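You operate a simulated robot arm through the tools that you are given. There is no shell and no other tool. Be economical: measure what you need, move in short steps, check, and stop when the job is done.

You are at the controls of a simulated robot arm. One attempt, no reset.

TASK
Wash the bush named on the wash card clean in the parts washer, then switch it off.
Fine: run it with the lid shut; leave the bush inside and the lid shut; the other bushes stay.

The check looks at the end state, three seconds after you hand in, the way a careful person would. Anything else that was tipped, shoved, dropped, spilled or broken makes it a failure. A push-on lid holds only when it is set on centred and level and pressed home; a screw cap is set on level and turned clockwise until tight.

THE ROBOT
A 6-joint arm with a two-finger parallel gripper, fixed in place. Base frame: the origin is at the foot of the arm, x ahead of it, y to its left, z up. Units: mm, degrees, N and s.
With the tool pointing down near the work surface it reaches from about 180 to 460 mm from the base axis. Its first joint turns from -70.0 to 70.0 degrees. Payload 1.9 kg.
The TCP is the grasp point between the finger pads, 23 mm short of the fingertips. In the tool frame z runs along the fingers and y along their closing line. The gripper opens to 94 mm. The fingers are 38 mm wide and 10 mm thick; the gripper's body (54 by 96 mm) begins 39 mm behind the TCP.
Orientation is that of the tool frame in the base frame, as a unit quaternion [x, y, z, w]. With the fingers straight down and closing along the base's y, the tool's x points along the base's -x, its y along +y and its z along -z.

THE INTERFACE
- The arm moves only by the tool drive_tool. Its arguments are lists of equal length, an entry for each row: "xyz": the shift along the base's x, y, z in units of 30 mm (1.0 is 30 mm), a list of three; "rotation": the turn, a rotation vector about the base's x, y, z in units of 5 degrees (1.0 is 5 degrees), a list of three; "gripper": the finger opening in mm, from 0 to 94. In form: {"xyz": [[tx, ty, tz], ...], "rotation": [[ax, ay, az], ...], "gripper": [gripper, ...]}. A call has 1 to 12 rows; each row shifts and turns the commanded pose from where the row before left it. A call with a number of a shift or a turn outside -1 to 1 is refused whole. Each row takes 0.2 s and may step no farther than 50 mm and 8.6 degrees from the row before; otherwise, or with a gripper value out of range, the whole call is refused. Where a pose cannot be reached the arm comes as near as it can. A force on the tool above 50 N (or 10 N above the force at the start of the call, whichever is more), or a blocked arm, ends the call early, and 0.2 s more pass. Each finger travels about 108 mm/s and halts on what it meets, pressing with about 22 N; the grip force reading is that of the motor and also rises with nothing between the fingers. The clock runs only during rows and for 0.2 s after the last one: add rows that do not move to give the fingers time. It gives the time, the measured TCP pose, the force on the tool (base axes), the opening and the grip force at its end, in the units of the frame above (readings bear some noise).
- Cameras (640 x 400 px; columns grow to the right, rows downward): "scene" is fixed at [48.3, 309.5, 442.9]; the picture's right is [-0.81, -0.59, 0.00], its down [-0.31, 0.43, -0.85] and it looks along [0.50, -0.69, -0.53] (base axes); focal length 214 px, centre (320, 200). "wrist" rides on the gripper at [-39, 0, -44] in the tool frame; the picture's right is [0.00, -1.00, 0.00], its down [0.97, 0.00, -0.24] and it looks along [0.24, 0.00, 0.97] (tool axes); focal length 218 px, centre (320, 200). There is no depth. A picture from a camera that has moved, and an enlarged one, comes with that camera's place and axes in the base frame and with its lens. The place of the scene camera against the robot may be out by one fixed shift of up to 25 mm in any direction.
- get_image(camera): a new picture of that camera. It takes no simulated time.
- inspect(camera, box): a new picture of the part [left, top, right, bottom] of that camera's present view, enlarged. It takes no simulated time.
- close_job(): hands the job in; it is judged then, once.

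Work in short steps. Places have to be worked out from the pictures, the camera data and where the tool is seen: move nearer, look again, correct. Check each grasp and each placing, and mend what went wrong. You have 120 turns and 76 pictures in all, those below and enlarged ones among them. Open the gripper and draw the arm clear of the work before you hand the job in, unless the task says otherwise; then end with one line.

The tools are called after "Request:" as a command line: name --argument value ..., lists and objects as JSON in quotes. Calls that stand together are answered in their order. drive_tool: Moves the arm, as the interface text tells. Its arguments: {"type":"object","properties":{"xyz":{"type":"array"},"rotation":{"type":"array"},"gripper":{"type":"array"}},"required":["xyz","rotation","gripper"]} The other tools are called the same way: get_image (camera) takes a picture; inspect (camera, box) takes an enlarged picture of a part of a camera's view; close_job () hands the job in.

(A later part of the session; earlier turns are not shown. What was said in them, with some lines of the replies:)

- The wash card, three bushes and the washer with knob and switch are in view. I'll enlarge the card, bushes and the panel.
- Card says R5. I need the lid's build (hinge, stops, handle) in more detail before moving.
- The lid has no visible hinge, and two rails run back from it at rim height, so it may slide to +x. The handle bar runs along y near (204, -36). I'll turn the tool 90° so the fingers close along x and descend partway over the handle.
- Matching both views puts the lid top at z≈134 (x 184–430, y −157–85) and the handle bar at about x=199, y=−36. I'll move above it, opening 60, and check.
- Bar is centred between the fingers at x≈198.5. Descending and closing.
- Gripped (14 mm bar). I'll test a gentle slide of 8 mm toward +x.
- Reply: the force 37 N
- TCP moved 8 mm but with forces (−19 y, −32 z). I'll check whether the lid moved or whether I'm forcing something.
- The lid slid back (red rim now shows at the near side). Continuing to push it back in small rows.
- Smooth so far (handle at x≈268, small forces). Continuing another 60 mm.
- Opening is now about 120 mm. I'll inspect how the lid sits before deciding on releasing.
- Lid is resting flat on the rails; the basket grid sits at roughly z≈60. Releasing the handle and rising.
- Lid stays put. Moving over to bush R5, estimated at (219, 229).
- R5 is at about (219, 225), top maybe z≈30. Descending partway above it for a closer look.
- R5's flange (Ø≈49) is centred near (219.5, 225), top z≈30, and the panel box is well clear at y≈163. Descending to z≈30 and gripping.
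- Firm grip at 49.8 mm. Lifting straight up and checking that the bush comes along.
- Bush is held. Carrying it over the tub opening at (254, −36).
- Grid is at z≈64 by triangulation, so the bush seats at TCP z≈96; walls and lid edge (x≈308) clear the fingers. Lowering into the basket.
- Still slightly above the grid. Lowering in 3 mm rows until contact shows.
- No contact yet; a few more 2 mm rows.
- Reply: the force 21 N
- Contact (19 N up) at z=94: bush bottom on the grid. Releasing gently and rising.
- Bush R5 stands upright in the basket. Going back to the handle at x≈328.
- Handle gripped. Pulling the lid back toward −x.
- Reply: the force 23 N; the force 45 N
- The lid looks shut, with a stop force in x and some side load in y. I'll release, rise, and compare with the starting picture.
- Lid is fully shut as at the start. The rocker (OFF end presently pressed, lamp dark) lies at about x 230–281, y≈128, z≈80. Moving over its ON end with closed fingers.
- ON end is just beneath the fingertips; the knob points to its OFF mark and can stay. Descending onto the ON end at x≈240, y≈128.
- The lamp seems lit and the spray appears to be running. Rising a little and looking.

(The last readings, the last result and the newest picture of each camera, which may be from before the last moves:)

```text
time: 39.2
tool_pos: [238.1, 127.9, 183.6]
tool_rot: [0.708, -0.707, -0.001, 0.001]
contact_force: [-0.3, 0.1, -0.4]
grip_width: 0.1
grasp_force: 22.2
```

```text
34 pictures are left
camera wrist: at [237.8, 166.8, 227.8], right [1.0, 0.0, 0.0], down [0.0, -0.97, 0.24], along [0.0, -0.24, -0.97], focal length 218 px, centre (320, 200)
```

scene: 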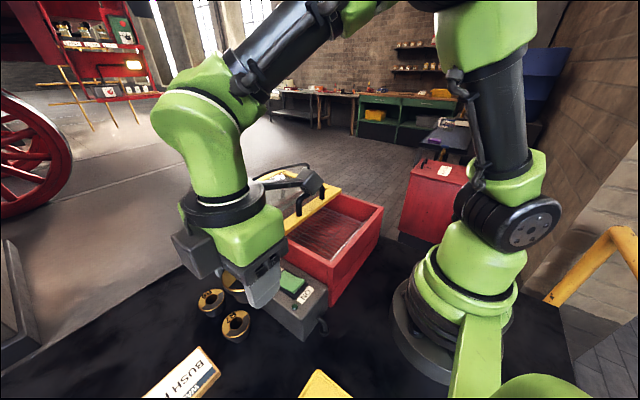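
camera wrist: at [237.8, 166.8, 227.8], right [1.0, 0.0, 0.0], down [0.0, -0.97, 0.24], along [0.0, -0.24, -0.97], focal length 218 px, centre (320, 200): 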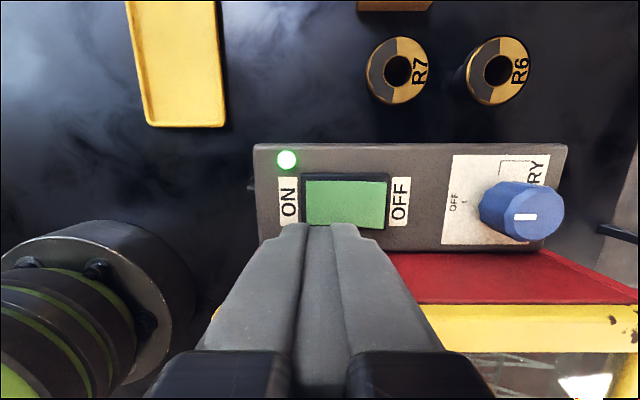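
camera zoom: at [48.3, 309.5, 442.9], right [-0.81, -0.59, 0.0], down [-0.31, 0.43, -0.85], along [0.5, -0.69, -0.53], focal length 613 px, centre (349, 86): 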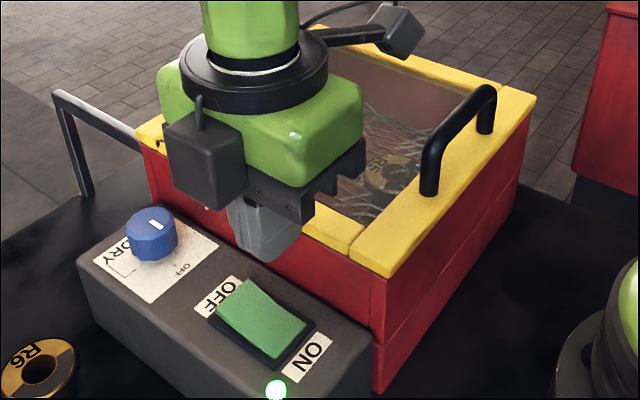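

It's running: lamp green, spray visible. I'll shift over the OFF end and wait while watching the bush.

Request:
drive_tool --xyz '[[0.6, 0, 0], [0.57, 0, 0], [0, 0, 0], [0, 0, 0], [0, 0, 0], [0, 0, 0], [0, 0, 0], [0, 0, 0], [0, 0, 0], [0, 0, 0], [0, 0, 0], [0, 0, 0]]' --rotation '[[0, 0, 0], [0, 0, 0], [0, 0, 0], [0, 0, 0], [0, 0, 0], [0, 0, 0], [0, 0, 0], [0, 0, 0], [0, 0, 0], [0, 0, 0], [0, 0, 0], [0, 0, 0]]' --gripper '[0, 0, 0, 0, 0, 0, 0, 0, 0, 0, 0, 0]'

Request:
inspect --camera "scene" --box '[290, 180, 380, 236]'

```text
time: 41.8
tool_pos: [274.3, 129.0, 184.2]
tool_rot: [-0.707, 0.707, 0.003, 0.0]
contact_force: [0.6, 0.3, -0.2]
grip_width: 0.0
grasp_force: 21.9
```

```text
7.11 times, centred on (335, 208) of scene
camera zoom: at [48.3, 309.5, 442.9], right [-0.81, -0.59, 0.0], down [-0.31, 0.43, -0.85], along [0.5, -0.69, -0.53], focal length 1525 px, centre (213, 143)
```

zoom: 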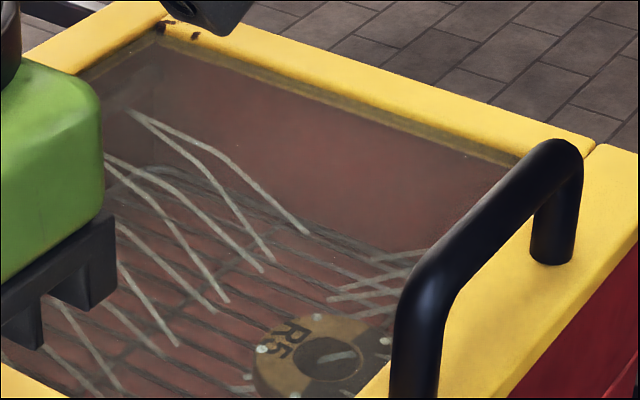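

Jets run and splash on the bush; part of the face still looks dark. Waiting more.

Request:
drive_tool --xyz '[[0, 0, 0], [0, 0, 0], [0, 0, 0], [0, 0, 0], [0, 0, 0], [0, 0, 0], [0, 0, 0], [0, 0, 0], [0, 0, 0], [0, 0, 0], [0, 0, 0], [0, 0, 0]]' --rotation '[[0, 0, 0], [0, 0, 0], [0, 0, 0], [0, 0, 0], [0, 0, 0], [0, 0, 0], [0, 0, 0], [0, 0, 0], [0, 0, 0], [0, 0, 0], [0, 0, 0], [0, 0, 0]]' --gripper '[0, 0, 0, 0, 0, 0, 0, 0, 0, 0, 0, 0]'

Request:
drive_tool --xyz '[[0, 0, 0], [0, 0, 0], [0, 0, 0], [0, 0, 0], [0, 0, 0], [0, 0, 0], [0, 0, 0], [0, 0, 0], [0, 0, 0], [0, 0, 0], [0, 0, 0], [0, 0, 0]]' --rotation '[[0, 0, 0], [0, 0, 0], [0, 0, 0], [0, 0, 0], [0, 0, 0], [0, 0, 0], [0, 0, 0], [0, 0, 0], [0, 0, 0], [0, 0, 0], [0, 0, 0], [0, 0, 0]]' --gripper '[0, 0, 0, 0, 0, 0, 0, 0, 0, 0, 0, 0]'

Request:
inspect --camera "scene" --box '[310, 205, 360, 236]'

```text
time: 44.4
tool_pos: [274.5, 128.8, 185.0]
tool_rot: [-0.707, 0.707, 0.002, 0.001]
contact_force: [-0.4, -0.3, -0.1]
grip_width: 0.0
grasp_force: 22.1
```

```text
time: 47.0
tool_pos: [273.6, 129.6, 184.6]
tool_rot: [-0.706, 0.708, 0.001, 0.0]
contact_force: [0.5, -0.7, -0.7]
grip_width: 0.0
grasp_force: 21.9
```

```text
12.80 times, centred on (335, 220) of scene
camera zoom: at [48.3, 309.5, 442.9], right [-0.81, -0.59, 0.0], down [-0.31, 0.43, -0.85], along [0.5, -0.69, -0.53], focal length 2745 px, centre (128, -62)
```

zoom: 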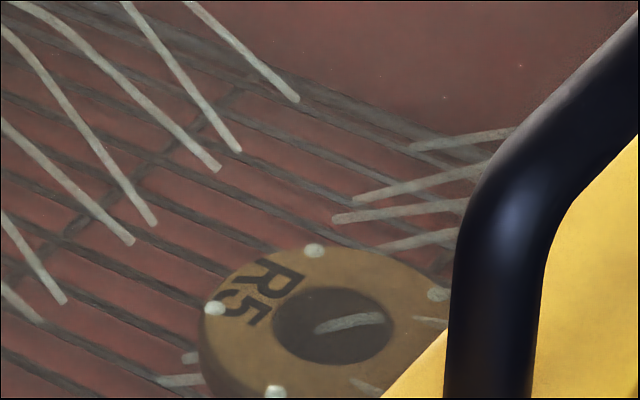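

The face now looks all gold. I'll confirm from above with the wrist camera while it keeps running.

Request:
drive_tool --xyz '[[0, -0.5, 1], [0, -1, 1], [0, -1, 0.3], [-0.1, -1, 0], [-0.2, -1, 0], [0, -0.8, 0]]' --rotation '[[0, 0, 0], [0, 0, 0], [0, 0, 0], [0, 0, 0], [0, 0, 0], [0, 0, 0]]' --gripper '[0, 0, 0, 0, 0, 0]'

Request:
get_image --camera "wrist"

```text
time: 48.4
tool_pos: [265.3, -29.4, 253.2]
tool_rot: [0.707, -0.707, -0.002, -0.001]
contact_force: [-0.2, -0.4, 0.2]
grip_width: 0.2
grasp_force: 22.0
```

```text
31 pictures are left
camera wrist: at [264.4, 8.9, 297.2], right [1.0, 0.0, 0.0], down [0.0, -0.97, 0.24], along [0.0, -0.24, -0.97], focal length 218 px, centre (320, 200)
```

wrist: 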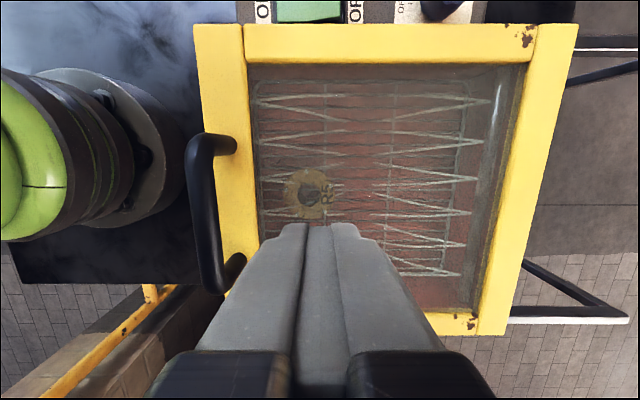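

Request:
inspect --camera "wrist" --box '[272, 155, 352, 225]'

```text
5.71 times, centred on (312, 190) of wrist
camera zoom: at [264.4, 8.9, 297.2], right [1.0, 0.0, 0.0], down [0.0, -0.97, 0.24], along [0.0, -0.24, -0.97], focal length 1247 px, centre (366, 257)
```

zoom: 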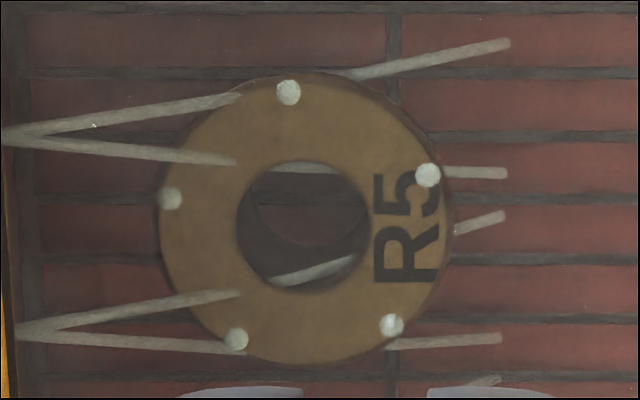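

The dark grime is gone and the face is uniformly clean. Returning over the OFF end, with a few more seconds of washing for margin.

Request:
drive_tool --xyz '[[0, 0.8, 0], [0.2, 1, 0], [0.1, 1, 0], [0, 1, -0.3], [0, 1, -1], [0, 0.5, -1], [0, 0, 0], [0, 0, 0], [0, 0, 0], [0, 0, 0], [0, 0, 0], [0, 0, 0]]' --rotation '[[0, 0, 0], [0, 0, 0], [0, 0, 0], [0, 0, 0], [0, 0, 0], [0, 0, 0], [0, 0, 0], [0, 0, 0], [0, 0, 0], [0, 0, 0], [0, 0, 0], [0, 0, 0]]' --gripper '[0, 0, 0, 0, 0, 0, 0, 0, 0, 0, 0, 0]'

Request:
drive_tool --xyz '[[0, 0, -0.8], [0, 0, -0.8], [0, 0, -0.5], [0, 0, -0.1], [0, 0, -0.1], [0, 0, -0.1]]' --rotation '[[0, 0, 0], [0, 0, 0], [0, 0, 0], [0, 0, 0], [0, 0, 0], [0, 0, 0]]' --gripper '[0, 0, 0, 0, 0, 0]'

Request:
inspect --camera "scene" --box '[240, 235, 350, 315]'

```text
time: 51.0
tool_pos: [275.6, 128.1, 184.6]
tool_rot: [0.707, -0.707, -0.002, -0.001]
contact_force: [0.5, -0.1, -0.2]
grip_width: 0.0
grasp_force: 21.7
```

```text
time: 52.4
tool_pos: [275.4, 128.0, 112.6]
tool_rot: [-0.707, 0.707, 0.001, 0.001]
contact_force: [0.4, 0.6, 0.9]
grip_width: 0.1
grasp_force: 22.2
```

```text
5.00 times, centred on (295, 275) of scene
camera zoom: at [48.3, 309.5, 442.9], right [-0.81, -0.59, 0.0], down [-0.31, 0.43, -0.85], along [0.5, -0.69, -0.53], focal length 1072 px, centre (445, -175)
```

zoom: 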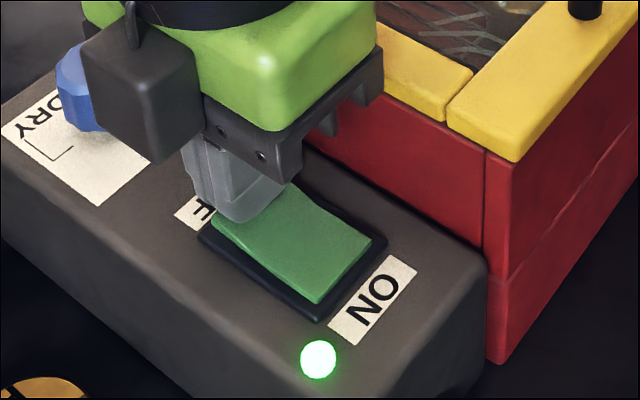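

Fingers are just above the raised OFF end; still on. Pressing a bit further.

Request:
drive_tool --xyz '[[0, 0, -0.1], [0, 0, -0.1], [0, 0, 0]]' --rotation '[[0, 0, 0], [0, 0, 0], [0, 0, 0]]' --gripper '[0, 0, 0]'

Request:
inspect --camera "scene" --box '[240, 235, 350, 315]'

```text
time: 53.3
tool_pos: [274.6, 128.2, 106.8]
tool_rot: [-0.706, 0.708, 0.002, 0.001]
contact_force: [-3.1, -0.3, 12.9]
grip_width: 0.0
grasp_force: 22.4
stopped in row 3: the force on the tool passed its limit (the readings are from after the stop); the commanded pose is now the measured one
```

```text
5.00 times, centred on (295, 275) of scene
camera zoom: at [48.3, 309.4, 443.0], right [-0.81, -0.59, 0.0], down [-0.31, 0.43, -0.85], along [0.5, -0.69, -0.53], focal length 1072 px, centre (445, -175)
```

zoom: 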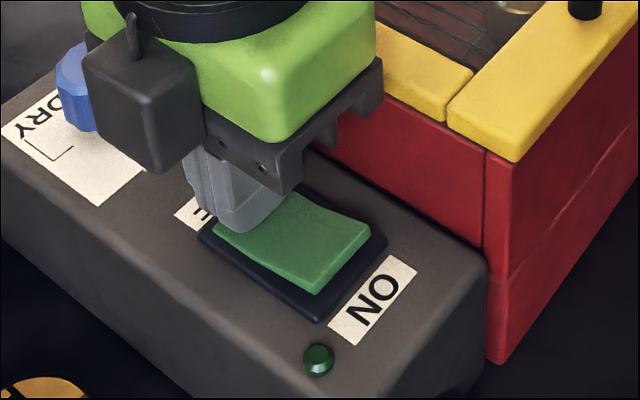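

The lamp is out and the jets stopped. Rising clear and moving away, opening the gripper, then a final check.

Request:
drive_tool --xyz '[[0, 0, 0.5], [0, 0, 1], [0, 0, 1], [0, 0, 1], [0, 0, 1], [0, -0.8, 1], [0, -0.8, 0], [0, -0.8, 0], [0, -0.8, 0]]' --rotation '[[0, 0, 0], [0, 0, 0], [0, 0, 0], [0, 0, 0], [0, 0, 0], [0, 0, 0], [0, 0, 0], [0, 0, 0], [0, 0, 0]]' --gripper '[0, 0, 0, 20, 40, 60, 80, 80, 80]'

Request:
get_image --camera "wrist"

Request:
inspect --camera "scene" --box '[180, 160, 400, 380]'

Request:
inspect --camera "scene" --box '[280, 190, 380, 252]'

```text
time: 55.3
tool_pos: [276.1, 31.0, 272.4]
tool_rot: [-0.706, 0.708, 0.002, 0.001]
contact_force: [0.2, 0.1, 0.2]
grip_width: 80.0
grasp_force: 0.0
```

```text
27 pictures are left
camera wrist: at [276.1, 69.8, 315.8], right [1.0, 0.0, 0.0], down [0.0, -0.97, 0.24], along [0.0, -0.24, -0.97], focal length 218 px, centre (320, 200)
```

wrist: 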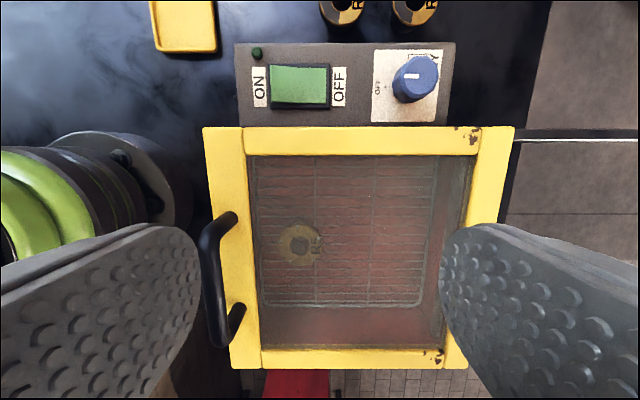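

```text
1.82 times, centred on (290, 270) of scene
camera zoom: at [48.3, 309.5, 442.9], right [-0.81, -0.59, 0.0], down [-0.31, 0.43, -0.85], along [0.5, -0.69, -0.53], focal length 390 px, centre (374, 73)
```

zoom: 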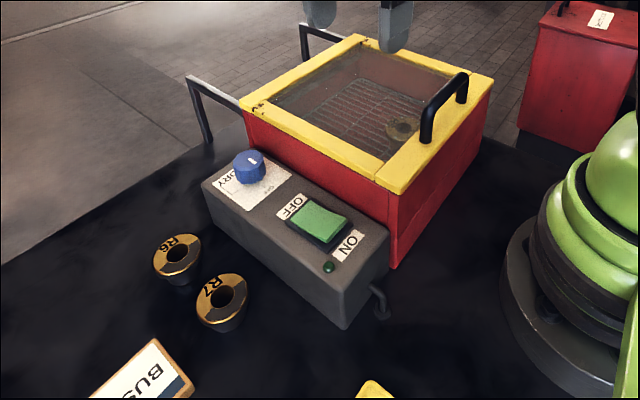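

```text
6.40 times, centred on (330, 221) of scene
camera zoom: at [48.3, 309.5, 442.9], right [-0.81, -0.59, 0.0], down [-0.31, 0.43, -0.85], along [0.5, -0.69, -0.53], focal length 1373 px, centre (256, 66)
```

zoom: 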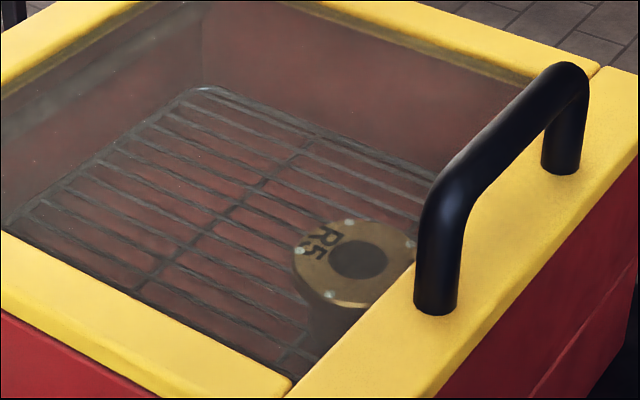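

Everything is in order; one last close look at the bush's face and side to be sure it's clean.

Request:
inspect --camera "scene" --box '[318, 218, 348, 240]'

Request:
inspect --camera "wrist" --box '[270, 215, 330, 270]'

```text
16.00 times, centred on (333, 229) of scene
camera zoom: at [48.3, 309.5, 442.9], right [-0.81, -0.59, 0.0], down [-0.31, 0.43, -0.85], along [0.5, -0.69, -0.53], focal length 3432 px, centre (112, -264)
```

zoom: 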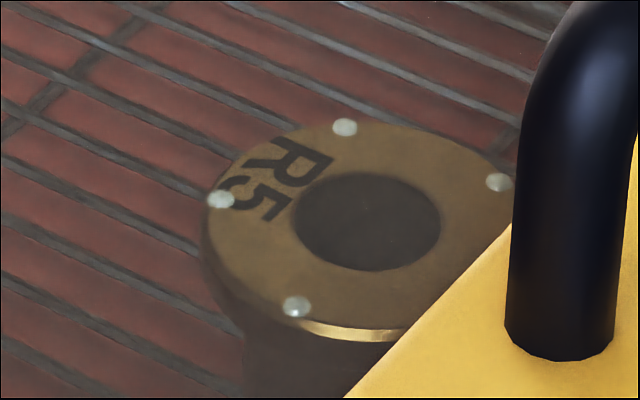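

```text
7.27 times, centred on (300, 242) of wrist
camera zoom: at [276.1, 69.8, 315.8], right [1.0, 0.0, 0.0], down [0.0, -0.97, 0.24], along [0.0, -0.24, -0.97], focal length 1587 px, centre (466, -109)
```

zoom: 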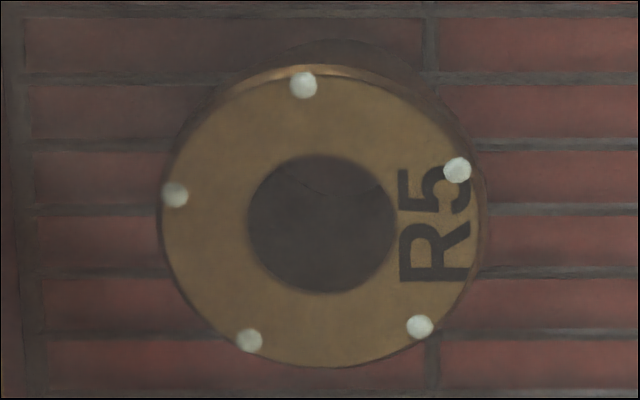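

The face is clean, with only water drops left on it, and drying wasn't asked for. The lid is shut, the switch is OFF with the lamp dark, and the other bushes are untouched. The arm is clear, so I'm handing in.

Request:
close_job

```text
The job is handed in.
```

Bush R5 is washed clean and left inside the washer, with the lid shut and the machine switched off; R6 and R7 were not touched, and R5 is still wet because the dry setting was left off.
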